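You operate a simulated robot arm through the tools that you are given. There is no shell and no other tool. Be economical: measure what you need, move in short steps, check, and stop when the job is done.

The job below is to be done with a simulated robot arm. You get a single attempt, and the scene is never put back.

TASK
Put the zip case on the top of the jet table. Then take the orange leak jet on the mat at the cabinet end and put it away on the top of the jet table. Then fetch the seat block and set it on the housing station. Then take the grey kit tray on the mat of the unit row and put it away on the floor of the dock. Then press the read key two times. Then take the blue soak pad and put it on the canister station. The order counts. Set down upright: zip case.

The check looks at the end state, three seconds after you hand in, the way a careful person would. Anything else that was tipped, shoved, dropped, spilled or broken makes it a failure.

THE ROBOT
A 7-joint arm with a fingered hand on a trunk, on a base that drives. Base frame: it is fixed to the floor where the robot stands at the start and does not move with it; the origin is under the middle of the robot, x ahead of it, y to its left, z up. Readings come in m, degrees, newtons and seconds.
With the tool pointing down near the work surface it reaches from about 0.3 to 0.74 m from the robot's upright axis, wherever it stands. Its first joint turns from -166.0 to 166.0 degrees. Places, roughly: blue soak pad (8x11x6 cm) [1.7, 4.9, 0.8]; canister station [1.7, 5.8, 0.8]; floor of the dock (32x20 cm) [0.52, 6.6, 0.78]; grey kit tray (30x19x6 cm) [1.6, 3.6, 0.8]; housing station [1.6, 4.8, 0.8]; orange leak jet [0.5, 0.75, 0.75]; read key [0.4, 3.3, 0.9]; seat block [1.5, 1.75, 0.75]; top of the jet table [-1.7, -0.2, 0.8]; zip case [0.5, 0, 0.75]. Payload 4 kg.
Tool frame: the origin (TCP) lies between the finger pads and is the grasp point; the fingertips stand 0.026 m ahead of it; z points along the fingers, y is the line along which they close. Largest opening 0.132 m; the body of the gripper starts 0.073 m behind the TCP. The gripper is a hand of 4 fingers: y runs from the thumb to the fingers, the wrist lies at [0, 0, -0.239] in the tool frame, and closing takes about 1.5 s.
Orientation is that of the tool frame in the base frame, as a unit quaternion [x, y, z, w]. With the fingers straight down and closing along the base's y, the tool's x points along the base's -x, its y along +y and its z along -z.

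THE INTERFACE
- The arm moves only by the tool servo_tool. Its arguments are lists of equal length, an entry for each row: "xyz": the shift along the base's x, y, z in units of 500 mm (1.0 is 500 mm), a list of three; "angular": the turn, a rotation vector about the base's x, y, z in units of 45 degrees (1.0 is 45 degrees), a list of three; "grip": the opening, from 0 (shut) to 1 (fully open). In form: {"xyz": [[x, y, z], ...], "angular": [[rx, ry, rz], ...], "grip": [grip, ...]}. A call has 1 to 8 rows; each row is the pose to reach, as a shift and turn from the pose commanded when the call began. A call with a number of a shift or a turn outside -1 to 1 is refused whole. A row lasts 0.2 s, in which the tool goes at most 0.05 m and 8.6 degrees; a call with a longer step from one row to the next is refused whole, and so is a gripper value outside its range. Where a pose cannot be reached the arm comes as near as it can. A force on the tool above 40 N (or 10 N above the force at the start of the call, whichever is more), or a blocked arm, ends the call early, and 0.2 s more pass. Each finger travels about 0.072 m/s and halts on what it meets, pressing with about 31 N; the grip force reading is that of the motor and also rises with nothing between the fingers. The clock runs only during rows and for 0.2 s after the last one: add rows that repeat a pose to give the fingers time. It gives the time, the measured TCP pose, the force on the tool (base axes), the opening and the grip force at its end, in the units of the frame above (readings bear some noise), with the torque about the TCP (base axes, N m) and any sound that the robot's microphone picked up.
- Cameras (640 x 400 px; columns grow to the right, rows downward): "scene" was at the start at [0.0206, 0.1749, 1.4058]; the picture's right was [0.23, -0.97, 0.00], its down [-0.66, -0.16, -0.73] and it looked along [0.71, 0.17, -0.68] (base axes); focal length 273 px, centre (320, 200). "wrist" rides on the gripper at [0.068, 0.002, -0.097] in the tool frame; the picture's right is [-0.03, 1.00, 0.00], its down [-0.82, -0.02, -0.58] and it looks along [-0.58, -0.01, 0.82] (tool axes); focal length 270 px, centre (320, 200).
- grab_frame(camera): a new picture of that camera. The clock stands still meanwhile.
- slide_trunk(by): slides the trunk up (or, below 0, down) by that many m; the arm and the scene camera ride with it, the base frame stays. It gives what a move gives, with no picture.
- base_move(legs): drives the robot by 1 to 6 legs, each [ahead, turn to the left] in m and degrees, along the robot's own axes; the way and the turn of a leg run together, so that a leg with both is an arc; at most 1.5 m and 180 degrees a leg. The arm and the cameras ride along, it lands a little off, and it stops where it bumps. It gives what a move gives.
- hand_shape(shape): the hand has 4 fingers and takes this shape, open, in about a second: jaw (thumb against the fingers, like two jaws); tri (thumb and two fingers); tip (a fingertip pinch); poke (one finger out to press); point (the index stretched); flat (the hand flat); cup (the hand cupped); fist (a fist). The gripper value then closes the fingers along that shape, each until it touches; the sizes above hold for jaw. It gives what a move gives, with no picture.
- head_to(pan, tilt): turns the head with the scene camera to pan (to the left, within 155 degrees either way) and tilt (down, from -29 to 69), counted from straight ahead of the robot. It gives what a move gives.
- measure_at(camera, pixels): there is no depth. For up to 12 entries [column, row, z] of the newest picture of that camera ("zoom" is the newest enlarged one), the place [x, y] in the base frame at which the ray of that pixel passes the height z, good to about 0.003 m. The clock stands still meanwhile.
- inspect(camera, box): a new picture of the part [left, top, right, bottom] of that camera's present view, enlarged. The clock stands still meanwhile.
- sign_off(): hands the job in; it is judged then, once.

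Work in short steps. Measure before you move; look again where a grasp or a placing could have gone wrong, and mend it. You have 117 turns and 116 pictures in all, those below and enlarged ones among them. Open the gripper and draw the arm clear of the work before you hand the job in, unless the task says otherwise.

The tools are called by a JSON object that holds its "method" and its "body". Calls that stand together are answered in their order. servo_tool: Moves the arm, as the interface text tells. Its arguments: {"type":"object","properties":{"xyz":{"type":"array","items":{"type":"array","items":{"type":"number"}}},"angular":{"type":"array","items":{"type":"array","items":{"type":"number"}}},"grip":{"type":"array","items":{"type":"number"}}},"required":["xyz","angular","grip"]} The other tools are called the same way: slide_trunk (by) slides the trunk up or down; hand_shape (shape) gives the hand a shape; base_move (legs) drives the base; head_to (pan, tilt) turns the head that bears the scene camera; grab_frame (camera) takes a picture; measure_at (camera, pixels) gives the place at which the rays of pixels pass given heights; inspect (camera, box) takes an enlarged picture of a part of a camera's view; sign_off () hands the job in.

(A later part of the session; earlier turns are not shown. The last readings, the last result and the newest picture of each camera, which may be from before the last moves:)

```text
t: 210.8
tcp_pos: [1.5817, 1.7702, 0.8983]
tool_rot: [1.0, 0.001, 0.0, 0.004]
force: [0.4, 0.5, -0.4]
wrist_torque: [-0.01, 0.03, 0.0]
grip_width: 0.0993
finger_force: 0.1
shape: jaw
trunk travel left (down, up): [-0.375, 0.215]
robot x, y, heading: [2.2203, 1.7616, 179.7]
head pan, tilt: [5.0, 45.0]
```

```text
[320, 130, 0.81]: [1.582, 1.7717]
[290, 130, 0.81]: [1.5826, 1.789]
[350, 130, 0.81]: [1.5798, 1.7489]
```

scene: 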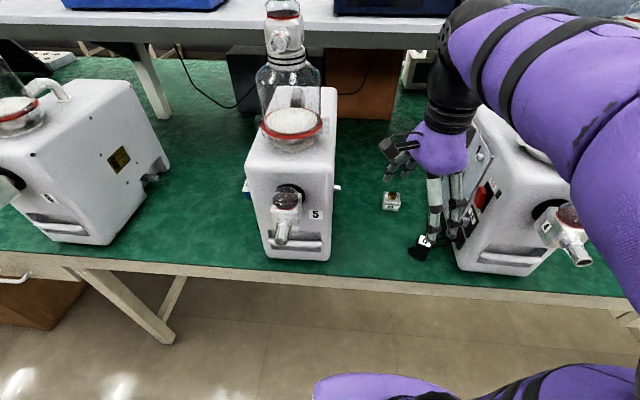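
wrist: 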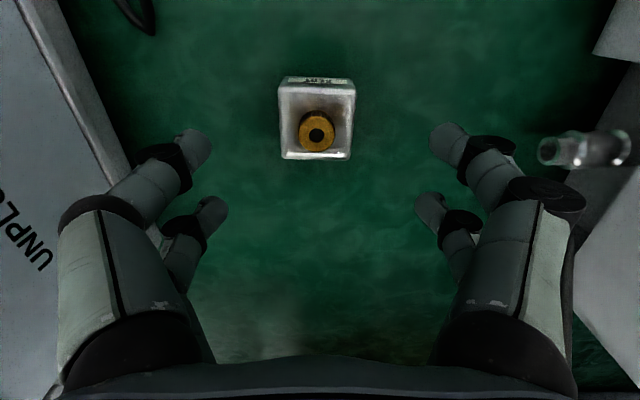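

Block is centred (cols 280–354). I descend to z≈0.812, close and lift.

{"method": "servo_tool", "body": {"xyz": [[0.008, 0.002, -0.09], [0.008, 0.002, -0.15], [0.008, 0.002, -0.172], [0.008, 0.002, -0.172]], "angular": [[0, 0, 0], [0, 0, 0], [0, 0, 0], [0, 0, 0]], "grip": [0.75, 0.75, 0.75, 0.75]}}

{"method": "servo_tool", "body": {"xyz": [[0, 0, 0], [0, 0, 0], [0, 0, 0], [0, 0, 0], [0, 0, 0], [0, 0, 0]], "angular": [[0, 0, 0], [0, 0, 0], [0, 0, 0], [0, 0, 0], [0, 0, 0], [0, 0, 0]], "grip": [0.4, 0.15, 0.15, 0.15, 0.15, 0.15]}}

{"method": "servo_tool", "body": {"xyz": [[0, 0, 0.05], [0, 0, 0.14], [0, 0, 0.23], [0, 0, 0.32], [0, 0, 0.41], [0, 0, 0.5], [0.09, 0, 0.53], [0.18, 0, 0.54]], "angular": [[0, 0, 0], [0, 0, 0], [0, 0, 0], [0, 0, 0], [0, 0, 0], [0, 0, 0], [0, 0, 0], [0, 0, 0]], "grip": [0.15, 0.15, 0.15, 0.15, 0.15, 0.15, 0.15, 0.15]}}

{"method": "grab_frame", "body": {"camera": "wrist"}}

```text
t: 211.8
tcp_pos: [1.5865, 1.7715, 0.8135]
tool_rot: [1.0, 0.001, -0.001, 0.004]
force: [-0.1, -0.2, 0.2]
wrist_torque: [0.03, -0.01, -0.03]
grip_width: 0.0995
finger_force: 0.2
shape: jaw
trunk travel left (down, up): [-0.375, 0.215]
robot x, y, heading: [2.2207, 1.7615, 179.7]
head pan, tilt: [5.0, 45.0]
```

```text
t: 213.2
tcp_pos: [1.5869, 1.7722, 0.8135]
tool_rot: [1.0, 0.001, 0.0, 0.003]
force: [0.5, 0.1, 0.3]
wrist_torque: [0.01, -0.06, 0.01]
grip_width: 0.0445
finger_force: 30.9
shape: jaw
trunk travel left (down, up): [-0.375, 0.215]
robot x, y, heading: [2.2203, 1.7619, 179.6]
head pan, tilt: [5.0, 45.0]
```

```text
t: 215.0
tcp_pos: [1.6783, 1.7716, 1.0852]
tool_rot: [1.0, 0.0, 0.0, 0.004]
force: [-0.7, -0.4, -4.0]
wrist_torque: [0.0, -0.02, 0.0]
grip_width: 0.0443
finger_force: 31.0
shape: jaw
trunk travel left (down, up): [-0.375, 0.215]
robot x, y, heading: [2.2205, 1.7614, 179.4]
head pan, tilt: [5.0, 45.0]
```

```text
51 pictures are left
```

wrist: 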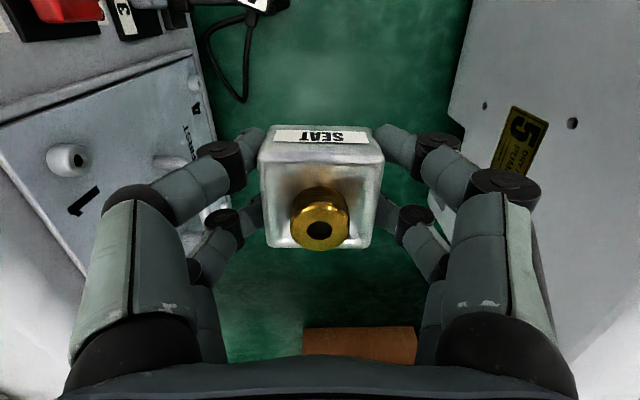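

The block is held (0.044 m). I retract, back into the aisle and drive north to about y=4.6.

{"method": "servo_tool", "body": {"xyz": [[0.09, 0, 0], [0.18, 0, 0], [0.27, 0, 0], [0.36, 0, 0]], "angular": [[0, 0, 0], [0, 0, 0], [0, 0, 0], [0, 0, 0]], "grip": [0.15, 0.15, 0.15, 0.15]}}

{"method": "base_move", "body": {"legs": [[-0.35, 0], [0, -90], [1.45, 0], [1.45, 0]]}}

{"method": "head_to", "body": {"pan": 60, "tilt": 35}}

{"method": "grab_frame", "body": {"camera": "scene"}}

```text
t: 216.0
tcp_pos: [1.8565, 1.7722, 1.0827]
tool_rot: [1.0, 0.001, -0.001, 0.004]
force: [-0.3, -0.5, -3.2]
wrist_torque: [0.02, -0.03, 0.01]
grip_width: 0.0444
finger_force: 30.5
shape: jaw
trunk travel left (down, up): [-0.375, 0.215]
robot x, y, heading: [2.2229, 1.7606, 179.5]
head pan, tilt: [5.0, 45.0]
```

```text
t: 236.0
tcp_pos: [2.575, 5.0188, 1.0838]
tool_rot: [0.711, -0.703, -0.003, 0.003]
force: [0.6, -0.3, -2.9]
wrist_torque: [-0.02, 0.02, -0.02]
grip_width: 0.0443
finger_force: 31.4
shape: jaw
trunk travel left (down, up): [-0.375, 0.215]
robot x, y, heading: [2.5655, 4.6499, 90.3]
head pan, tilt: [5.0, 45.0]
```

```text
t: 237.2
tcp_pos: [2.5753, 5.0181, 1.0821]
tool_rot: [0.711, -0.703, -0.002, 0.003]
force: [0.3, 0.4, -2.8]
wrist_torque: [0.01, -0.02, 0.01]
grip_width: 0.0443
finger_force: 30.9
shape: jaw
trunk travel left (down, up): [-0.375, 0.215]
robot x, y, heading: [2.5671, 4.6554, 90.2]
head pan, tilt: [60.0, 35.0]
```

```text
50 pictures are left
```

scene: 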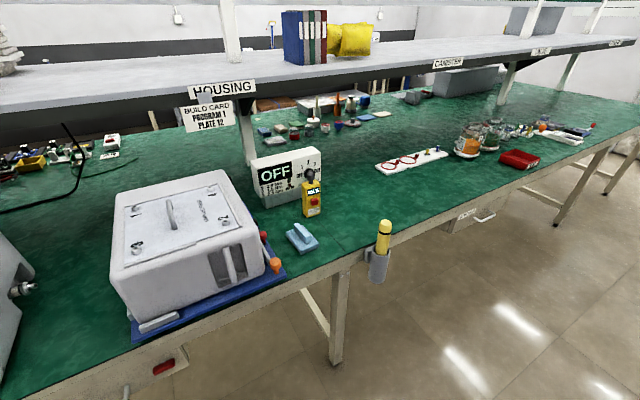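

Signs read HOUSING and CANISTER; the blue soak pad is at (302,238). I zoom on the housing station to see where the block may go.

{"method": "inspect", "body": {"camera": "scene", "box": [90, 70, 350, 340]}}

{"method": "inspect", "body": {"camera": "scene", "box": [360, 40, 640, 240]}}

{"method": "measure_at", "body": {"camera": "scene", "pixels": [[300, 250, 0.78], [135, 338, 0.78], [285, 275, 0.78], [265, 200, 0.78], [300, 215, 0.78], [380, 168, 0.78], [400, 172, 0.78], [350, 250, 0.78], [110, 270, 0.79], [515, 162, 0.78]]}}

```text
1.48 times, centred on (220, 205) of scene
```

zoom: 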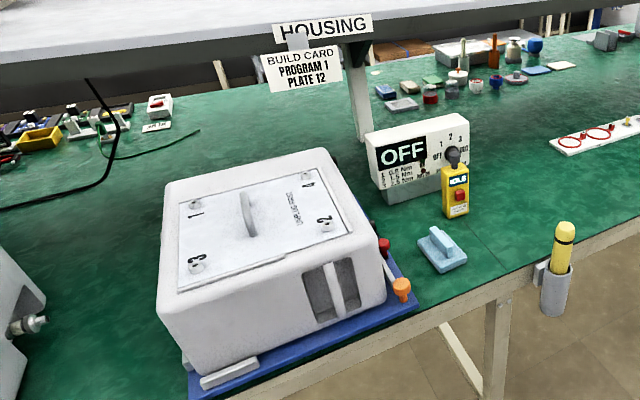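

```text
2.00 times, centred on (500, 140) of scene
```

zoom: 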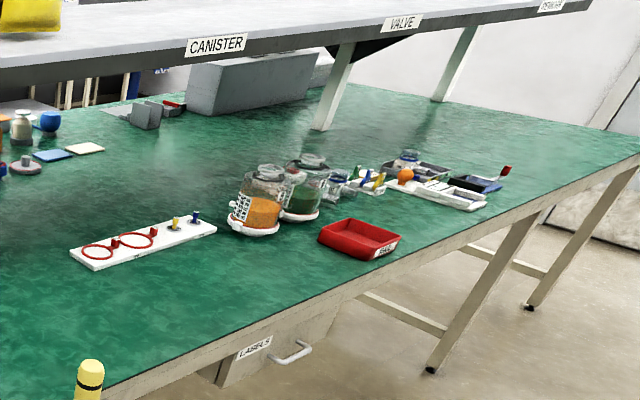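

```text
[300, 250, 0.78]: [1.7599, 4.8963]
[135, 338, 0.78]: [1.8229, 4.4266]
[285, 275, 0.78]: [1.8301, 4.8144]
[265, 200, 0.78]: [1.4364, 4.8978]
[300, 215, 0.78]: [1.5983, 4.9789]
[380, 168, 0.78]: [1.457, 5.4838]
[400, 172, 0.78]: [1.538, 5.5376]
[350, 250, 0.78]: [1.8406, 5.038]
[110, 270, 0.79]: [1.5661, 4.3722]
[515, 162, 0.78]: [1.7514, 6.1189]
```

The stations look like bench sections. I drive to face the free mat near [1.65, 4.9] and inspect from above with the wrist camera.

{"method": "base_move", "body": {"legs": [[0.2, 0], [0, 89.5], [0.27, 0]]}}

{"method": "head_to", "body": {"pan": 0, "tilt": 50}}

{"method": "grab_frame", "body": {"camera": "scene"}}

{"method": "grab_frame", "body": {"camera": "wrist"}}

```text
t: 244.6
tcp_pos: [1.9302, 4.87, 1.0836]
tool_rot: [1.0, -0.004, 0.0, 0.003]
force: [0.0, -0.6, -4.5]
wrist_torque: [0.01, -0.02, 0.0]
grip_width: 0.0441
finger_force: 31.2
shape: jaw
trunk travel left (down, up): [-0.375, 0.215]
robot x, y, heading: [2.2906, 4.8567, 178.9]
head pan, tilt: [60.0, 35.0]
```

```text
t: 245.9
tcp_pos: [1.9314, 4.8699, 1.0837]
tool_rot: [1.0, -0.004, 0.0, 0.004]
force: [-0.3, -0.2, -3.0]
wrist_torque: [0.0, -0.01, 0.01]
grip_width: 0.0441
finger_force: 30.8
shape: jaw
trunk travel left (down, up): [-0.375, 0.215]
robot x, y, heading: [2.2965, 4.8503, 179.1]
head pan, tilt: [0.0, 50.0]
```

```text
47 pictures are left
```

scene: 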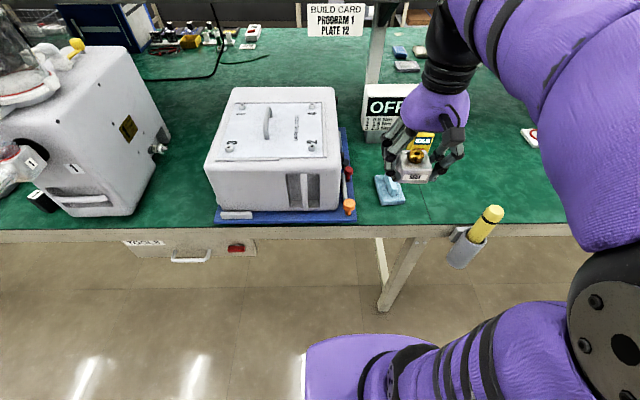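

```text
46 pictures are left
```

wrist: 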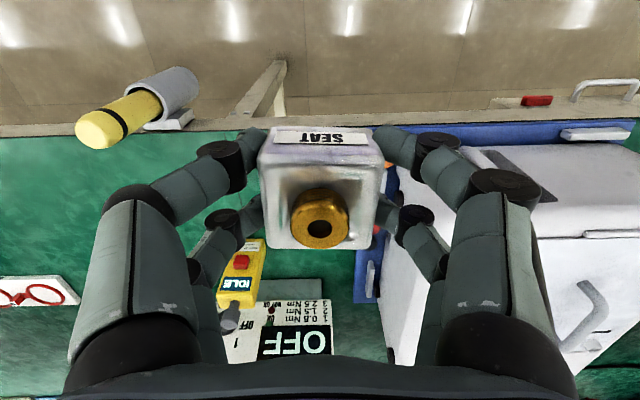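

I measure the seam, gaps and neighbours in the scene view.

{"method": "measure_at", "body": {"camera": "scene", "pixels": [[424, 218, 0.78], [376, 180, 0.78], [390, 205, 0.78], [405, 200, 0.78], [357, 180, 0.78], [356, 222, 0.78], [216, 222, 0.79], [365, 142, 0.78], [160, 175, 0.78], [350, 130, 0.78], [440, 222, 0.78], [530, 145, 0.78]]}}

{"method": "inspect", "body": {"camera": "scene", "box": [320, 90, 540, 250]}}

```text
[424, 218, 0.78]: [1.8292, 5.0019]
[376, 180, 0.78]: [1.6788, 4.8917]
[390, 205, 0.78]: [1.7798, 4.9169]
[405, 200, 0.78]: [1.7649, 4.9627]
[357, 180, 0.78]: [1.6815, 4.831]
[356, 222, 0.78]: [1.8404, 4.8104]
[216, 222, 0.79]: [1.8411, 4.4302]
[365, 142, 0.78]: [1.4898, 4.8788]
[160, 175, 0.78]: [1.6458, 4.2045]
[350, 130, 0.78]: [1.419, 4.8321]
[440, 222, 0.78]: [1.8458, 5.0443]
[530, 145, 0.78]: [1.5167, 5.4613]
```

```text
2.50 times, centred on (430, 170) of scene
```

zoom: 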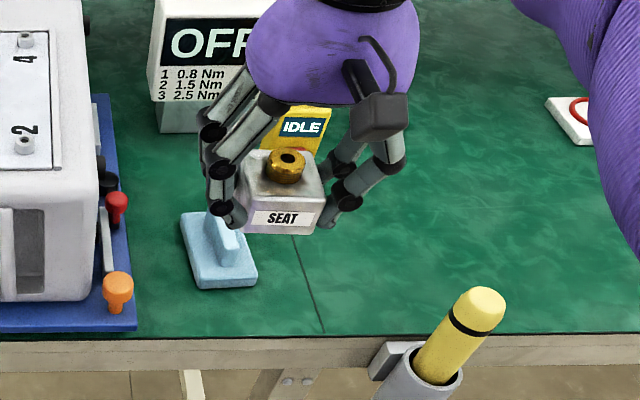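

The clear spot on the housing section is in front of the OFF controller, between the blue plate (y<4.83) and the yellow pendant (y≈5.0), behind the pad: about [1.60, 4.89]. I move the block above it and look.

{"method": "servo_tool", "body": {"xyz": [[-0.085, 0.005, 0], [-0.17, 0.01, 0], [-0.255, 0.015, 0], [-0.34, 0.02, 0], [-0.425, 0.025, 0], [-0.51, 0.03, 0], [-0.595, 0.036, -0.02], [-0.655, 0.036, -0.06]], "angular": [[0, 0, 0.02], [0, 0, 0.02], [0, 0, 0.02], [0, 0, 0.02], [0, 0, 0.02], [0, 0, 0.02], [0, 0, 0.02], [0, 0, 0.02]], "grip": [0.15, 0.15, 0.15, 0.15, 0.15, 0.15, 0.15, 0.15]}}

{"method": "grab_frame", "body": {"camera": "wrist"}}

{"method": "inspect", "body": {"camera": "scene", "box": [320, 90, 540, 250]}}

```text
t: 247.7
tcp_pos: [1.6379, 4.8833, 1.0472]
tool_rot: [1.0, 0.004, -0.002, 0.003]
force: [0.3, 0.6, -3.5]
wrist_torque: [-0.03, 0.0, -0.03]
grip_width: 0.0444
finger_force: 31.6
shape: jaw
out of reach, approached as far as the arm can: row 7, 8
trunk travel left (down, up): [-0.375, 0.215]
robot x, y, heading: [2.2957, 4.8564, 178.9]
head pan, tilt: [0.0, 50.0]
```

```text
44 pictures are left
```

wrist: 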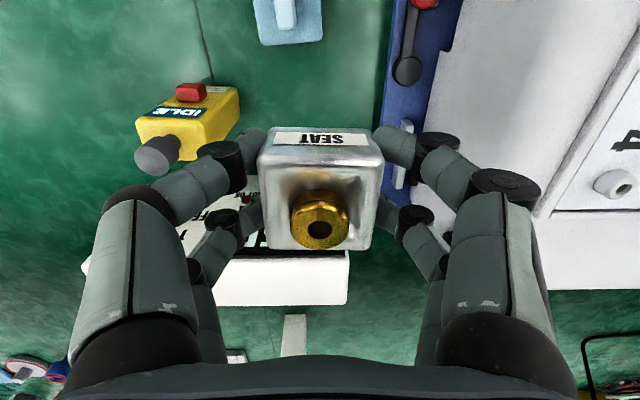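

```text
2.50 times, centred on (430, 170) of scene
```

zoom: 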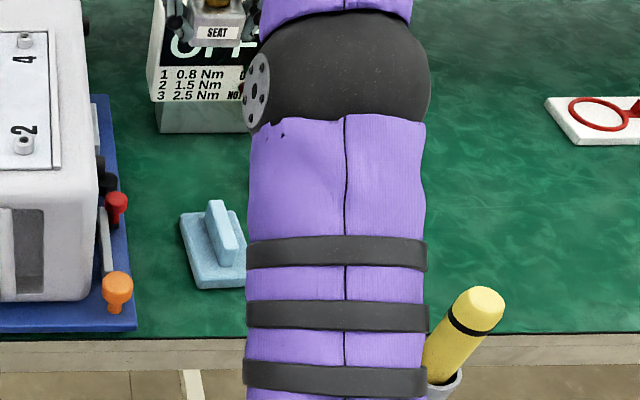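

The arm is at its reach limit at this height; lower down it reaches farther. I measure the neighbours in this wrist view before descending.

{"method": "measure_at", "body": {"camera": "wrist", "pixels": [[240, 120, 0.82], [180, 145, 0.87], [210, 145, 0.84], [257, 44, 0.79], [322, 38, 0.79], [385, 120, 0.79], [395, 175, 0.79], [350, 255, 0.9], [350, 300, 0.8], [240, 175, 0.9]]}}

```text
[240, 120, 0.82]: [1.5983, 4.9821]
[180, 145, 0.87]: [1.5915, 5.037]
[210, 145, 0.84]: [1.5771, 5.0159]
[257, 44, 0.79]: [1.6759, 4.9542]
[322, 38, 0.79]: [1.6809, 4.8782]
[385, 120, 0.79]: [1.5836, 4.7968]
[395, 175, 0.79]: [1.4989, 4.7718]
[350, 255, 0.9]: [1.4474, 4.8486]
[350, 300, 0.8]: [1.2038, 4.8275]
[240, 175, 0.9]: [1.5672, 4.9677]
```

I descend to z≈0.87 here; clearances are about 2 cm or more on all sides.

{"method": "servo_tool", "body": {"xyz": [[0, 0.006, -0.08], [0, 0.012, -0.16], [0, 0.014, -0.24], [0, 0.014, -0.3], [0, 0.014, -0.34]], "angular": [[0, 0, 0], [0, 0, 0], [0, 0, 0], [0, 0, 0], [0, 0, 0]], "grip": [0.15, 0.15, 0.15, 0.15, 0.15]}}

{"method": "grab_frame", "body": {"camera": "wrist"}}

```text
t: 248.9
tcp_pos: [1.6376, 4.8911, 0.8774]
tool_rot: [1.0, 0.004, 0.0, 0.003]
force: [1.0, -0.1, -4.3]
wrist_torque: [-0.02, 0.0, 0.0]
grip_width: 0.0445
finger_force: 31.1
shape: jaw
trunk travel left (down, up): [-0.375, 0.215]
robot x, y, heading: [2.2971, 4.8546, 178.9]
head pan, tilt: [0.0, 50.0]
```

```text
42 pictures are left
```

wrist: 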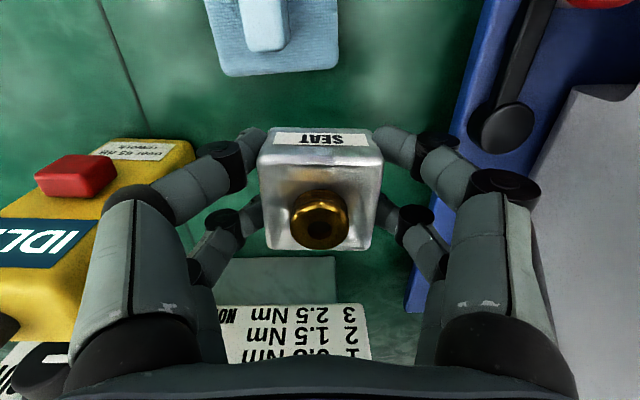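

I shift 2 cm toward the controller and lower until contact (expected z≈0.813).

{"method": "servo_tool", "body": {"xyz": [[-0.04, 0, -0.04], [-0.04, 0, -0.09], [-0.04, 0, -0.112], [-0.04, 0, -0.12], [-0.04, 0, -0.126], [-0.04, 0, -0.13]], "angular": [[0, 0, 0], [0, 0, 0], [0, 0, 0], [0, 0, 0], [0, 0, 0], [0, 0, 0]], "grip": [0.15, 0.15, 0.15, 0.15, 0.15, 0.15]}}

```text
t: 250.3
tcp_pos: [1.6176, 4.8921, 0.8129]
tool_rot: [1.0, 0.005, 0.0, 0.003]
force: [-0.2, -0.5, -1.2]
wrist_torque: [0.03, -0.03, 0.03]
grip_width: 0.0443
finger_force: 30.5
shape: jaw
trunk travel left (down, up): [-0.375, 0.215]
robot x, y, heading: [2.2967, 4.8544, 178.8]
head pan, tilt: [0.0, 50.0]
```

The weight is nearly taken up; I go 1–2 mm further, release and rise.

{"method": "servo_tool", "body": {"xyz": [[0, 0, -0.002], [0, 0, -0.003], [0, 0, -0.003], [0, 0, 0], [0, 0, 0], [0, 0, 0]], "angular": [[0, 0, 0], [0, 0, 0], [0, 0, 0], [0, 0, 0], [0, 0, 0], [0, 0, 0]], "grip": [0.15, 0.15, 0.3, 0.5, 0.6, 0.6]}}

{"method": "servo_tool", "body": {"xyz": [[0, 0, 0.03], [0, 0, 0.1], [0, 0, 0.19], [0.03, 0, 0.28], [0.07, 0, 0.37], [0.12, 0, 0.45], [0.2, 0, 0.49], [0.29, 0, 0.52]], "angular": [[0, 0, 0], [0, 0, 0], [0, 0, 0], [0, 0, 0], [0, 0, 0], [0, 0, 0], [0, 0, 0], [0, 0, 0]], "grip": [0.6, 0.6, 0.6, 0.6, 0.6, 0.6, 0.8, 1]}}

{"method": "grab_frame", "body": {"camera": "wrist"}}

```text
t: 251.7
tcp_pos: [1.619, 4.8911, 0.8122]
tool_rot: [1.0, 0.004, 0.0, 0.003]
force: [0.9, 0.0, -0.1]
wrist_torque: [-0.02, 0.03, -0.01]
grip_width: 0.0784
finger_force: 0.1
shape: jaw
trunk travel left (down, up): [-0.375, 0.215]
robot x, y, heading: [2.2929, 4.8544, 178.9]
head pan, tilt: [0.0, 50.0]
```

```text
t: 253.5
tcp_pos: [1.7636, 4.8902, 1.0719]
tool_rot: [1.0, 0.004, 0.0, 0.004]
force: [-0.5, -0.1, -0.2]
wrist_torque: [0.01, 0.0, -0.01]
grip_width: 0.1317
finger_force: 0.1
shape: jaw
trunk travel left (down, up): [-0.375, 0.215]
robot x, y, heading: [2.2948, 4.8557, 178.9]
head pan, tilt: [0.0, 50.0]
```

```text
41 pictures are left
```

wrist: 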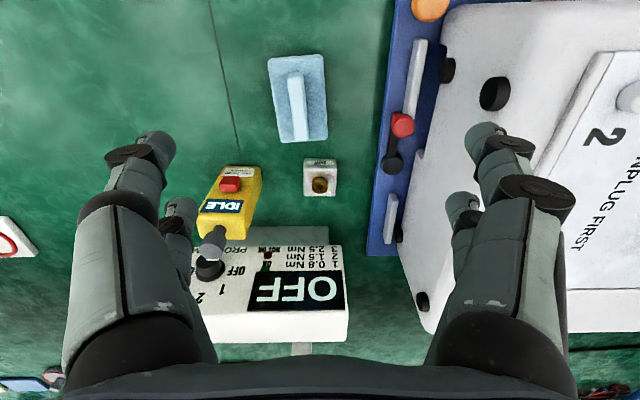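

The seat block stands upright on the housing section. I note the pad's position for later and drive back toward the grey kit tray near y=3.6.

{"method": "measure_at", "body": {"camera": "wrist", "pixels": [[297, 75, 0.83], [300, 112, 0.83], [267, 62, 0.79], [323, 57, 0.79], [283, 142, 0.79], [328, 138, 0.79]]}}

{"method": "servo_tool", "body": {"xyz": [[0.09, 0, 0], [0.18, 0, 0], [0.24, 0, 0.01]], "angular": [[0, 0, 0], [0, 0, 0], [0, 0, 0]], "grip": [1, 1, 1]}}

{"method": "base_move", "body": {"legs": [[-0.25, 0], [0, 91], [1.15, 0], [0, -90], [0.2, 0]]}}

{"method": "head_to", "body": {"pan": 0, "tilt": 45}}

{"method": "grab_frame", "body": {"camera": "scene"}}

```text
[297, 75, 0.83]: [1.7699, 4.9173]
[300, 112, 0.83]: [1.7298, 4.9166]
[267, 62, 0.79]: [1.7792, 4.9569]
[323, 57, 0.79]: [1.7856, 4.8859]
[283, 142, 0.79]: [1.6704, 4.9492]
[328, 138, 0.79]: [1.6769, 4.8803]
```

```text
t: 254.3
tcp_pos: [1.8843, 4.8904, 1.0785]
tool_rot: [1.0, 0.005, -0.001, 0.003]
force: [0.1, -0.6, -0.9]
wrist_torque: [0.0, -0.02, 0.03]
grip_width: 0.132
finger_force: 0.1
shape: jaw
trunk travel left (down, up): [-0.375, 0.215]
robot x, y, heading: [2.2927, 4.8532, 178.9]
head pan, tilt: [0.0, 50.0]
```

```text
t: 271.2
tcp_pos: [1.9411, 3.7262, 1.0779]
tool_rot: [1.0, 0.021, 0.0, 0.004]
force: [-0.7, -0.1, 0.2]
wrist_torque: [-0.01, -0.02, 0.0]
grip_width: 0.1318
finger_force: 0.0
shape: jaw
trunk travel left (down, up): [-0.375, 0.215]
robot x, y, heading: [2.3551, 3.7022, -179.1]
head pan, tilt: [0.0, 50.0]
```

```text
t: 271.9
tcp_pos: [1.9422, 3.7261, 1.0796]
tool_rot: [1.0, 0.021, -0.001, 0.003]
force: [0.9, -0.5, 0.0]
wrist_torque: [0.02, 0.03, -0.02]
grip_width: 0.1321
finger_force: 0.1
shape: jaw
trunk travel left (down, up): [-0.375, 0.215]
robot x, y, heading: [2.3554, 3.6986, -178.9]
head pan, tilt: [0.0, 45.0]
```

```text
40 pictures are left
```

scene: 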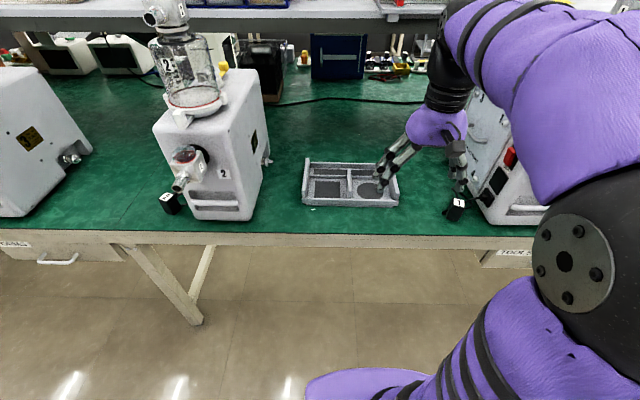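

The grey tray is at (350,185) between units 2 and 1. I zoom and measure.

{"method": "inspect", "body": {"camera": "scene", "box": [280, 130, 430, 230]}}

{"method": "measure_at", "body": {"camera": "scene", "pixels": [[302, 205, 0.78], [398, 206, 0.78], [302, 197, 0.82], [399, 197, 0.82], [307, 163, 0.82], [393, 165, 0.82], [265, 165, 0.78], [450, 215, 0.78], [250, 215, 0.8], [495, 222, 0.8], [349, 180, 0.82], [349, 165, 0.82]]}}

```text
4.00 times, centred on (355, 180) of scene
```

zoom: 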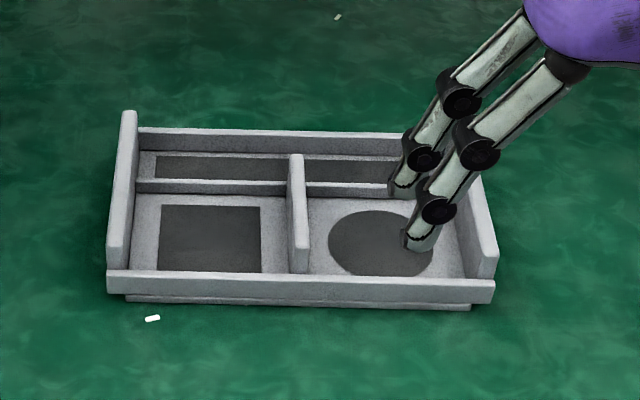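

```text
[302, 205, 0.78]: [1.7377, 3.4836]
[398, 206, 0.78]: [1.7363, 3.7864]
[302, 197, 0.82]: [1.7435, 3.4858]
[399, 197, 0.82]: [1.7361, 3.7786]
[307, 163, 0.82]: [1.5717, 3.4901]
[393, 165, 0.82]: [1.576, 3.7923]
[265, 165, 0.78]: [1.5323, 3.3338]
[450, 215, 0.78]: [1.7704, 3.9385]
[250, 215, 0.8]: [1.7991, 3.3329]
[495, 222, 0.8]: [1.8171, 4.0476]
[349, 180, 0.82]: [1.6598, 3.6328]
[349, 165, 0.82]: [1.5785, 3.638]
```

The tray (x 1.55–1.735, y 3.485–3.785) has a central divider at y≈3.632 near its centre, a good thing to pinch. I drive 0.1 m nearer and bring the hand above it.

{"method": "base_move", "body": {"legs": [[0.1, 0]]}}

{"method": "servo_tool", "body": {"xyz": [[-0.06, -0.06, -0.03], [-0.12, -0.12, -0.06], [-0.18, -0.188, -0.1], [-0.24, -0.188, -0.16], [-0.3, -0.188, -0.22], [-0.36, -0.188, -0.26]], "angular": [[0, 0, -0.05], [0, 0, -0.05], [0, 0, -0.05], [0, 0, -0.05], [0, 0, -0.05], [0, 0, -0.05]], "grip": [0.7, 0.6, 0.6, 0.6, 0.6, 0.6]}}

{"method": "grab_frame", "body": {"camera": "wrist"}}

```text
t: 273.0
tcp_pos: [1.8422, 3.7248, 1.0784]
tool_rot: [1.0, 0.021, 0.0, 0.004]
force: [0.0, 0.3, 0.4]
wrist_torque: [0.02, -0.02, 0.0]
grip_width: 0.1318
finger_force: 0.0
shape: jaw
trunk travel left (down, up): [-0.375, 0.215]
robot x, y, heading: [2.2539, 3.7029, -178.8]
head pan, tilt: [0.0, 45.0]
```

```text
t: 274.4
tcp_pos: [1.6606, 3.6314, 0.9483]
tool_rot: [1.0, 0.002, 0.0, 0.003]
force: [0.3, -0.8, 0.5]
wrist_torque: [-0.01, 0.0, -0.01]
grip_width: 0.0797
finger_force: 0.0
shape: jaw
trunk travel left (down, up): [-0.375, 0.215]
robot x, y, heading: [2.2549, 3.6993, -178.8]
head pan, tilt: [0.0, 45.0]
```

```text
38 pictures are left
```

wrist: 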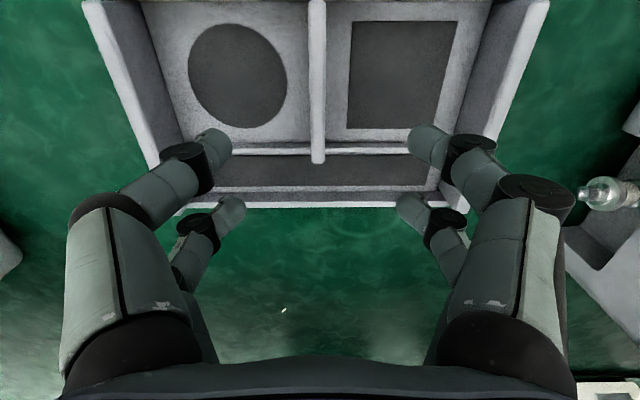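

I measure the divider's top ends and walls at plausible heights.

{"method": "measure_at", "body": {"camera": "wrist", "pixels": [[318, 163, 0.83], [318, 3, 0.83], [318, 163, 0.84], [318, 3, 0.84], [310, 100, 0.83], [326, 100, 0.83], [160, 208, 0.8], [318, 205, 0.8], [85, 5, 0.84], [548, 3, 0.84], [320, 155, 0.8], [318, 163, 0.81]]}}

```text
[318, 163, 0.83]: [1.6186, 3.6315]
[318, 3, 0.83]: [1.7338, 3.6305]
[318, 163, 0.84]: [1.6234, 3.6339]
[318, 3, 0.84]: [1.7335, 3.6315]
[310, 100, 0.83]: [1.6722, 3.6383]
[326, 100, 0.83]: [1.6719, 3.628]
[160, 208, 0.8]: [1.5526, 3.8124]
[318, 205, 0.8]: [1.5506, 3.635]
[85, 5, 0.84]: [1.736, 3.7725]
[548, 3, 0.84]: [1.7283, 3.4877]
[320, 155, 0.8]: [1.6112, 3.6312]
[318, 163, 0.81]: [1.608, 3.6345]
```

Divider runs x 1.615–1.73 at y≈3.632, 1 cm thick. I descend to z≈0.828 (tips just above the tray floor) and pinch it.

{"method": "servo_tool", "body": {"xyz": [[-0.006, 0.002, -0.08], [-0.006, 0.002, -0.16], [-0.006, 0.002, -0.22], [-0.006, 0.002, -0.24]], "angular": [[0, 0, 0], [0, 0, 0], [0, 0, 0], [0, 0, 0]], "grip": [0.6, 0.6, 0.6, 0.6]}}

{"method": "servo_tool", "body": {"xyz": [[0, 0, 0], [0, 0, 0], [0, 0, 0], [0, 0, 0], [0, 0, 0], [0, 0, 0], [0, 0, 0]], "angular": [[0, 0, 0], [0, 0, 0], [0, 0, 0], [0, 0, 0], [0, 0, 0], [0, 0, 0], [0, 0, 0]], "grip": [0.4, 0.2, 0, 0, 0, 0, 0]}}

{"method": "servo_tool", "body": {"xyz": [[0, 0, 0.03], [0, 0, 0.07], [0, 0, 0.12]], "angular": [[0, 0, 0], [0, 0, 0], [0, 0, 0]], "grip": [0, 0, 0]}}

{"method": "grab_frame", "body": {"camera": "scene"}}

```text
t: 275.4
tcp_pos: [1.6599, 3.632, 0.8293]
tool_rot: [1.0, 0.001, 0.0, 0.004]
force: [0.1, 0.3, 0.6]
wrist_torque: [0.02, -0.01, 0.01]
grip_width: 0.0799
finger_force: 0.1
shape: jaw
trunk travel left (down, up): [-0.375, 0.215]
robot x, y, heading: [2.2527, 3.7005, -179.1]
head pan, tilt: [0.0, 45.0]
```

```text
t: 277.0
tcp_pos: [1.6593, 3.6316, 0.8284]
tool_rot: [1.0, 0.002, 0.0, 0.004]
force: [0.1, 0.3, 0.0]
wrist_torque: [0.01, -0.03, 0.02]
grip_width: 0.0064
finger_force: 31.4
shape: jaw
trunk travel left (down, up): [-0.375, 0.215]
robot x, y, heading: [2.2542, 3.7006, -178.9]
head pan, tilt: [0.0, 45.0]
```

```text
t: 277.8
tcp_pos: [1.6592, 3.631, 0.8896]
tool_rot: [1.0, 0.001, -0.001, 0.003]
force: [-0.8, 0.4, -4.2]
wrist_torque: [-0.01, -0.07, 0.01]
grip_width: 0.0065
finger_force: 31.4
shape: jaw
trunk travel left (down, up): [-0.375, 0.215]
robot x, y, heading: [2.2526, 3.7009, -178.8]
head pan, tilt: [0.0, 45.0]
```

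```text
37 pictures are left
```

scene: 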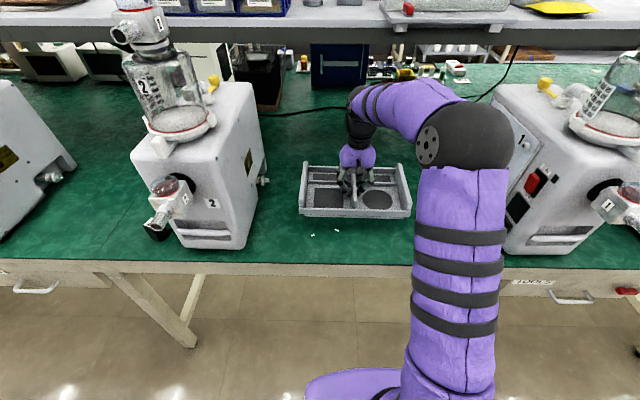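

The tray is lifted level (4 N, negligible torque). I raise it, retract, and back into the aisle heading north.

{"method": "servo_tool", "body": {"xyz": [[0, 0, 0.08], [0, 0, 0.17], [0, 0, 0.26], [0.02, 0, 0.34], [0.1, 0, 0.38], [0.19, 0, 0.4], [0.28, 0, 0.4], [0.36, 0, 0.4]], "angular": [[0, 0, 0], [0, 0, 0], [0, 0, 0], [0, 0, 0], [0, 0, 0], [0, 0, 0], [0, 0, 0], [0, 0, 0]], "grip": [0, 0, 0, 0, 0, 0, 0, 0]}}

{"method": "base_move", "body": {"legs": [[-0.33, 0], [0, -91], [1.3, 0], [1.3, 0]]}}

{"method": "head_to", "body": {"pan": 15, "tilt": 20}}

{"method": "grab_frame", "body": {"camera": "scene"}}

```text
t: 279.6
tcp_pos: [1.8394, 3.6298, 1.0861]
tool_rot: [1.0, 0.001, 0.0, 0.004]
force: [-0.2, 0.2, -5.5]
wrist_torque: [-0.07, -0.03, -0.02]
grip_width: 0.0062
finger_force: 31.2
shape: jaw
trunk travel left (down, up): [-0.375, 0.215]
robot x, y, heading: [2.2541, 3.6959, -178.9]
head pan, tilt: [0.0, 45.0]
```

```text
t: 298.3
tcp_pos: [2.4942, 6.7027, 1.087]
tool_rot: [0.708, -0.706, -0.003, 0.002]
force: [0.3, -0.3, -4.6]
wrist_torque: [-0.01, 0.01, 0.01]
grip_width: 0.0063
finger_force: 31.0
shape: jaw
trunk travel left (down, up): [-0.375, 0.215]
robot x, y, heading: [2.5633, 6.2871, 91.2]
head pan, tilt: [0.0, 45.0]
```

```text
t: 299.2
tcp_pos: [2.4946, 6.7021, 1.0876]
tool_rot: [0.709, -0.706, -0.003, 0.003]
force: [-0.9, 0.2, -3.8]
wrist_torque: [-0.05, -0.01, 0.01]
grip_width: 0.0065
finger_force: 31.1
shape: jaw
trunk travel left (down, up): [-0.375, 0.215]
robot x, y, heading: [2.5629, 6.29, 91.2]
head pan, tilt: [15.0, 20.0]
```

```text
36 pictures are left
```

scene: 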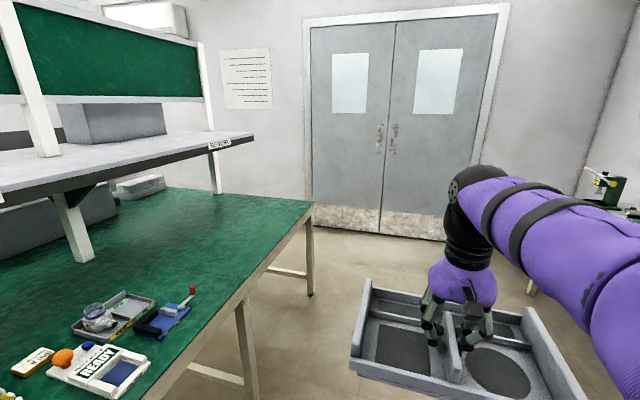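

{"method": "measure_at", "body": {"camera": "scene", "pixels": [[313, 205, 0.78], [185, 190, 0.78], [310, 230, 0.0], [440, 240, 0.0], [310, 295, 0.0]]}}

{"method": "head_to", "body": {"pan": 60, "tilt": 20}}

{"method": "grab_frame", "body": {"camera": "scene"}}

```text
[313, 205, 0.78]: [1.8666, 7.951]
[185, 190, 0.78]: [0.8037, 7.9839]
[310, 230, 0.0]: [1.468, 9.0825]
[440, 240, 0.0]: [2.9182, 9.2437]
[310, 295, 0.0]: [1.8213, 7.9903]
```

```text
t: 300.3
tcp_pos: [2.4948, 6.7022, 1.0871]
tool_rot: [0.708, -0.706, -0.002, 0.002]
force: [-0.3, 0.5, -4.9]
wrist_torque: [-0.03, 0.02, 0.04]
grip_width: 0.0067
finger_force: 31.4
shape: jaw
trunk travel left (down, up): [-0.375, 0.215]
robot x, y, heading: [2.5674, 6.2891, 91.4]
head pan, tilt: [60.0, 20.0]
```

```text
35 pictures are left
```

scene: 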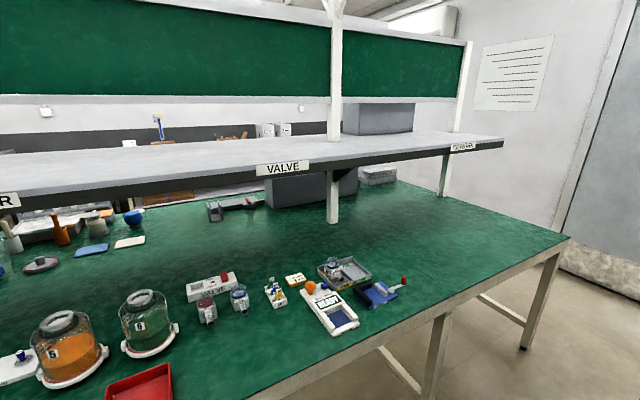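

North end at y≈7.97, wall at y≈9.1: about 1.1 m passage. I go round along y≈8.52 and look south along the near aisle.

{"method": "base_move", "body": {"legs": [[1.1, 0], [1.12, 0], [0, 88.8], [1.4, 0], [1.35, 0]]}}

{"method": "head_to", "body": {"pan": 75, "tilt": 25}}

{"method": "grab_frame", "body": {"camera": "scene"}}

```text
t: 328.5
tcp_pos: [-0.6416, 8.3702, 1.0867]
tool_rot: [1.0, 0.01, 0.0, 0.004]
force: [-0.1, -0.5, -4.6]
wrist_torque: [-0.06, -0.02, 0.01]
grip_width: 0.0065
finger_force: 30.6
shape: jaw
trunk travel left (down, up): [-0.375, 0.215]
robot x, y, heading: [-0.2313, 8.4428, -178.0]
head pan, tilt: [60.0, 20.0]
```

```text
t: 329.2
tcp_pos: [-0.6403, 8.3697, 1.0869]
tool_rot: [1.0, 0.009, 0.0, 0.003]
force: [0.2, 0.1, -3.8]
wrist_torque: [0.0, -0.03, 0.05]
grip_width: 0.0065
finger_force: 31.1
shape: jaw
trunk travel left (down, up): [-0.375, 0.215]
robot x, y, heading: [-0.2275, 8.4467, -178.0]
head pan, tilt: [75.0, 25.0]
```

```text
34 pictures are left
```

scene: 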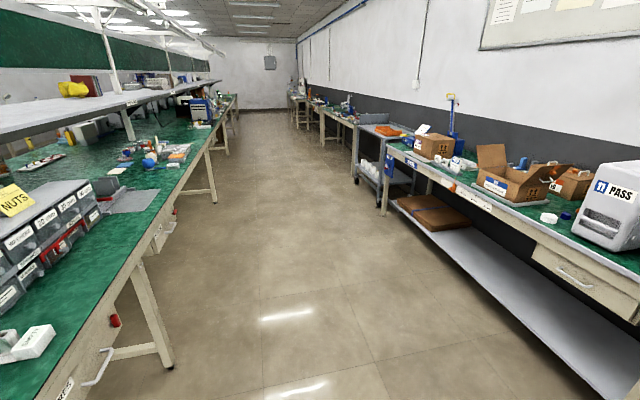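

I drive south to y≈6.6 and face the bench to find the dock.

{"method": "base_move", "body": {"legs": [[0, 88], [0.95, 0], [0.9, 0], [0, 90]]}}

{"method": "head_to", "body": {"pan": 15, "tilt": 45}}

{"method": "grab_frame", "body": {"camera": "scene"}}

```text
t: 347.0
tcp_pos: [0.1836, 6.6411, 1.088]
tool_rot: [0.013, 1.0, 0.004, 0.0]
force: [0.2, -0.7, -4.4]
wrist_torque: [0.0, 0.04, 0.01]
grip_width: 0.0064
finger_force: 30.8
shape: jaw
trunk travel left (down, up): [-0.375, 0.215]
robot x, y, heading: [-0.2322, 6.5848, -0.7]
head pan, tilt: [75.0, 25.0]
```

```text
t: 348.3
tcp_pos: [0.1828, 6.6408, 1.0869]
tool_rot: [0.014, 1.0, 0.004, 0.0]
force: [-0.5, 0.5, -5.3]
wrist_torque: [-0.01, 0.07, 0.01]
grip_width: 0.0061
finger_force: 31.0
shape: jaw
trunk travel left (down, up): [-0.375, 0.215]
robot x, y, heading: [-0.2328, 6.5858, -0.6]
head pan, tilt: [15.0, 45.0]
```

```text
33 pictures are left
```

scene: 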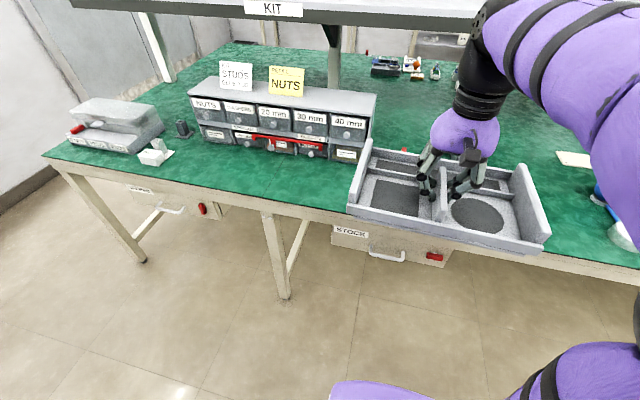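

The held tray hides the dock. I swing it to the right (-y) to uncover the mat at [0.52, 6.6].

{"method": "servo_tool", "body": {"xyz": [[0, -0.09, 0.01], [0, -0.18, 0.02], [0, -0.27, 0.03], [0, -0.36, 0.04], [0, -0.45, 0.04], [0, -0.54, 0.04], [0, -0.63, 0.04], [0, -0.7, 0.04]], "angular": [[0, 0, 0], [0, 0, 0], [0, 0, 0], [0, 0, 0], [0, 0, 0], [0, 0, 0], [0, 0, 0], [0, 0, 0]], "grip": [0, 0, 0, 0, 0, 0, 0, 0]}}

{"method": "head_to", "body": {"pan": -5, "tilt": 45}}

{"method": "grab_frame", "body": {"camera": "scene"}}

```text
t: 350.1
tcp_pos: [0.1818, 6.2906, 1.1083]
tool_rot: [0.013, 1.0, 0.005, 0.0]
force: [0.3, 0.0, -4.5]
wrist_torque: [0.01, 0.02, -0.05]
grip_width: 0.0065
finger_force: 31.4
shape: jaw
trunk travel left (down, up): [-0.375, 0.215]
robot x, y, heading: [-0.2322, 6.5829, -0.5]
head pan, tilt: [15.0, 45.0]
```

```text
t: 350.9
tcp_pos: [0.1827, 6.2907, 1.107]
tool_rot: [0.013, 1.0, 0.003, -0.001]
force: [1.1, 0.5, -3.7]
wrist_torque: [0.0, 0.04, -0.01]
grip_width: 0.0061
finger_force: 31.4
shape: jaw
trunk travel left (down, up): [-0.375, 0.215]
robot x, y, heading: [-0.2311, 6.5804, -0.8]
head pan, tilt: [-5.0, 45.0]
```

```text
32 pictures are left
```

scene: 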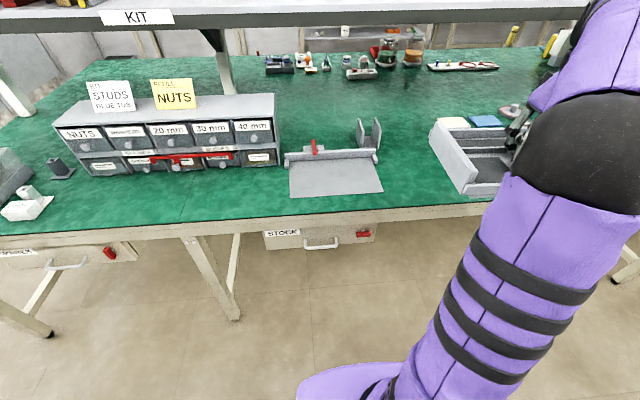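

The dock is the flat grey plate at (335,175) with a fence behind it. I zoom and measure.

{"method": "inspect", "body": {"camera": "scene", "box": [260, 100, 420, 220]}}

{"method": "measure_at", "body": {"camera": "zoom", "pixels": [[125, 385, 0.785], [490, 370, 0.785], [125, 265, 0.785], [455, 235, 0.785], [100, 235, 0.8], [475, 215, 0.8], [475, 200, 0.81], [415, 200, 0.8], [70, 230, 0.82], [510, 385, 0.78]]}}

```text
3.33 times, centred on (340, 160) of scene
```

zoom: 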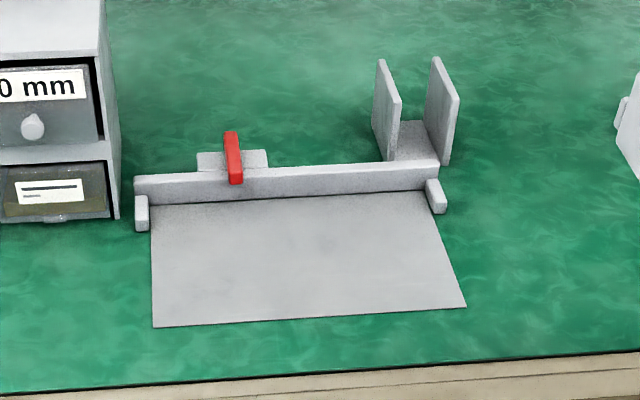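

```text
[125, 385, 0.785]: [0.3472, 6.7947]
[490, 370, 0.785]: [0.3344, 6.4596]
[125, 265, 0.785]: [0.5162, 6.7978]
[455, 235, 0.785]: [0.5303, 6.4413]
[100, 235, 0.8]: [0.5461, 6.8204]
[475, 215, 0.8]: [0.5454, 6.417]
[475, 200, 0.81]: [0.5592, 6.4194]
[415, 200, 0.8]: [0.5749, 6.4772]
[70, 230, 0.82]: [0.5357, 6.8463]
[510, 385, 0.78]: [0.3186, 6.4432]
```

Now I measure the actual plate corners: (153,327), (466,307), (150,208), (422,195), and the corner stops.

{"method": "measure_at", "body": {"camera": "zoom", "pixels": [[153, 327, 0.78], [466, 307, 0.78], [150, 207, 0.78], [422, 194, 0.78], [148, 225, 0.78], [432, 210, 0.78], [137, 190, 0.82], [438, 165, 0.82], [300, 392, 0.78], [118, 218, 0.78], [236, 180, 0.82], [147, 197, 0.8]]}}

```text
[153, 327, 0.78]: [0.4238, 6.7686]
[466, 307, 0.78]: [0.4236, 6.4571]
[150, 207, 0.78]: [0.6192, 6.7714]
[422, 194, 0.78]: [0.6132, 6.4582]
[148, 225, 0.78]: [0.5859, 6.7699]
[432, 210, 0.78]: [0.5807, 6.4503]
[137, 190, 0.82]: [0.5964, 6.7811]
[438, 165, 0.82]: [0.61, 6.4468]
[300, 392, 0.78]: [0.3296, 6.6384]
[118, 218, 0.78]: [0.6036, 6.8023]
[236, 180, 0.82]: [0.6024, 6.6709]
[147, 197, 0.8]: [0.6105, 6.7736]
```

Dock floor: x 0.424–0.616, y 6.457–6.770; tray must go centred at about [0.519, 6.613], ±7 mm in y. I drive 0.2 m nearer for reach and re-measure.

{"method": "base_move", "body": {"legs": [[0.2, 0]]}}

{"method": "inspect", "body": {"camera": "scene", "box": [240, 130, 440, 270]}}

{"method": "grab_frame", "body": {"camera": "wrist"}}

```text
t: 352.5
tcp_pos: [0.3799, 6.2892, 1.1078]
tool_rot: [0.013, 1.0, 0.003, 0.0]
force: [-0.6, 0.8, -5.3]
wrist_torque: [-0.01, 0.06, -0.04]
grip_width: 0.0061
finger_force: 30.8
shape: jaw
trunk travel left (down, up): [-0.375, 0.215]
robot x, y, heading: [-0.0366, 6.5827, -0.4]
head pan, tilt: [-5.0, 45.0]
```

```text
2.86 times, centred on (340, 200) of scene
```

zoom: 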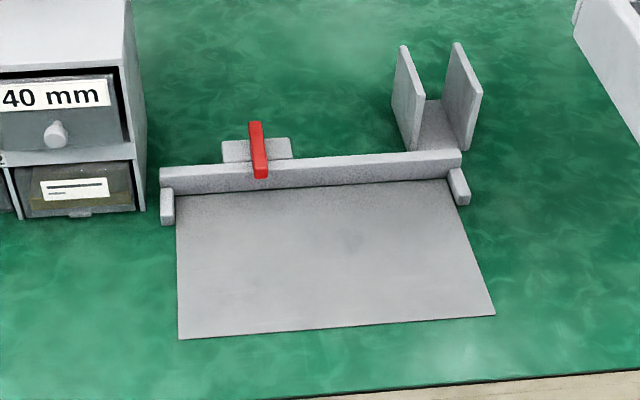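

```text
29 pictures are left
```

wrist: 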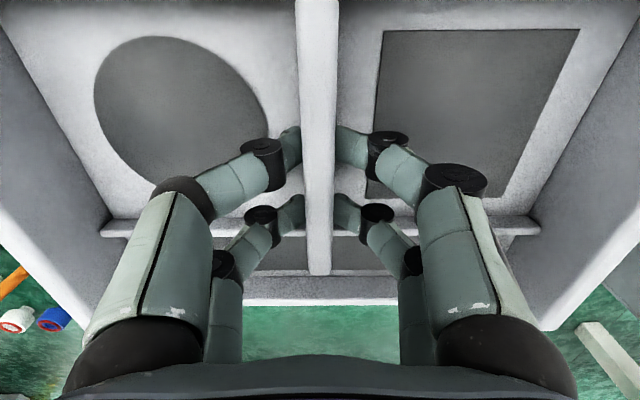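

{"method": "measure_at", "body": {"camera": "zoom", "pixels": [[179, 339, 0.78], [495, 315, 0.78], [177, 197, 0.78], [448, 181, 0.78], [174, 224, 0.78], [458, 204, 0.78], [178, 195, 0.79]]}}

{"method": "measure_at", "body": {"camera": "wrist", "pixels": [[102, 233, 1.062], [540, 233, 1.062], [105, 223, 1.066], [536, 222, 1.066], [320, 295, 1.09], [318, 303, 1.07]]}}

```text
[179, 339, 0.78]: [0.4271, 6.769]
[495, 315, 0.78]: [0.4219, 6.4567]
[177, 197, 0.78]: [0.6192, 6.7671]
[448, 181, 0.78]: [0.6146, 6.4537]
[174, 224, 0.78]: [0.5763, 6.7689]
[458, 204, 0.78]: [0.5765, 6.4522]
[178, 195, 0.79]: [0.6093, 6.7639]
```

```text
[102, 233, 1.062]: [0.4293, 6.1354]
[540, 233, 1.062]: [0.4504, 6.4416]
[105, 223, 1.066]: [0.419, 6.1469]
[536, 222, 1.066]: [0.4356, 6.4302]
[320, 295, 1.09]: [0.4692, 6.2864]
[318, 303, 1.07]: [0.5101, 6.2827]
```

The tray is centred on the TCP in y. To get its yaw accurately I zoom on its back wall in the wrist view.

{"method": "inspect", "body": {"camera": "wrist", "box": [60, 190, 580, 350]}}

```text
1.23 times, centred on (320, 270) of wrist
```

zoom: 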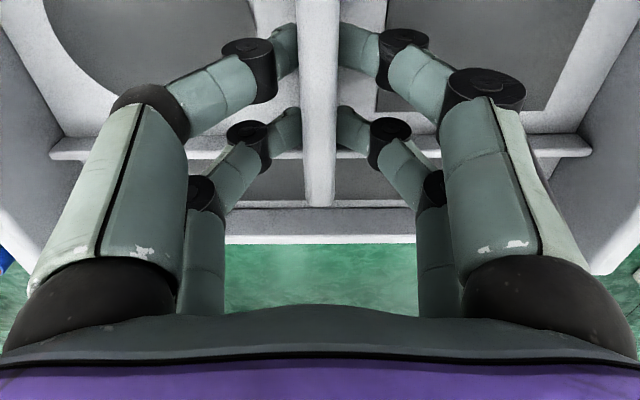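

{"method": "measure_at", "body": {"camera": "zoom", "pixels": [[50, 159, 1.07], [592, 157, 1.07], [62, 138, 1.08], [578, 135, 1.08], [228, 243, 1.07], [414, 241, 1.07]]}}

```text
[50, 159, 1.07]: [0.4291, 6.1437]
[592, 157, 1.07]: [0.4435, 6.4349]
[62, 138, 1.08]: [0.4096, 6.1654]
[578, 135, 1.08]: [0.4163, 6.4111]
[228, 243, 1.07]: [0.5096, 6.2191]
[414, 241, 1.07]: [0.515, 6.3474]
```

Tray yaw is about -2°, so I correct by +1.7° and move it above the dock (TCP [0.500, 6.612]), then lower partway.

{"method": "servo_tool", "body": {"xyz": [[0.03, 0.081, 0], [0.06, 0.162, 0], [0.09, 0.242, 0], [0.12, 0.323, 0], [0.15, 0.404, 0], [0.18, 0.485, 0], [0.21, 0.565, 0], [0.24, 0.646, 0]], "angular": [[0, 0, 0.037], [0, 0, 0.037], [0, 0, 0.037], [0, 0, 0.037], [0, 0, 0.037], [0, 0, 0.037], [0, 0, 0.037], [0, 0, 0.037]], "grip": [0, 0, 0, 0, 0, 0, 0, 0]}}

{"method": "servo_tool", "body": {"xyz": [[0, 0, -0.09], [0, 0, -0.18], [0, 0, -0.27], [0, 0, -0.36], [0, 0, -0.44], [0, 0, -0.46]], "angular": [[0, 0, 0], [0, 0, 0], [0, 0, 0], [0, 0, 0], [0, 0, 0], [0, 0, 0]], "grip": [0, 0, 0, 0, 0, 0]}}

{"method": "inspect", "body": {"camera": "scene", "box": [240, 130, 440, 270]}}

```text
t: 354.3
tcp_pos: [0.5013, 6.6134, 1.1075]
tool_rot: [-0.001, 1.0, 0.004, 0.0]
force: [-0.7, 0.1, -4.1]
wrist_torque: [-0.03, 0.0, 0.02]
grip_width: 0.0061
finger_force: 30.5
shape: jaw
trunk travel left (down, up): [-0.375, 0.215]
robot x, y, heading: [-0.0358, 6.5804, -0.5]
head pan, tilt: [-5.0, 45.0]
```

```text
t: 355.7
tcp_pos: [0.4992, 6.612, 0.8778]
tool_rot: [-0.002, 1.0, 0.004, 0.001]
force: [0.3, -1.3, -1.4]
wrist_torque: [0.14, -0.22, 0.01]
grip_width: 0.0061
finger_force: 30.7
shape: jaw
trunk travel left (down, up): [-0.375, 0.215]
robot x, y, heading: [-0.0379, 6.5837, -0.4]
head pan, tilt: [-5.0, 45.0]
```

```text
2.86 times, centred on (340, 200) of scene
```

zoom: 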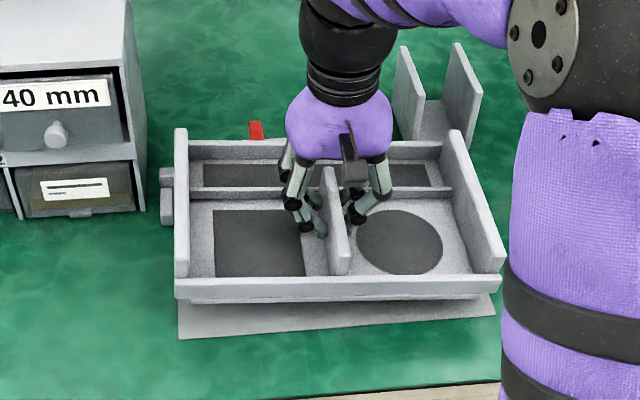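

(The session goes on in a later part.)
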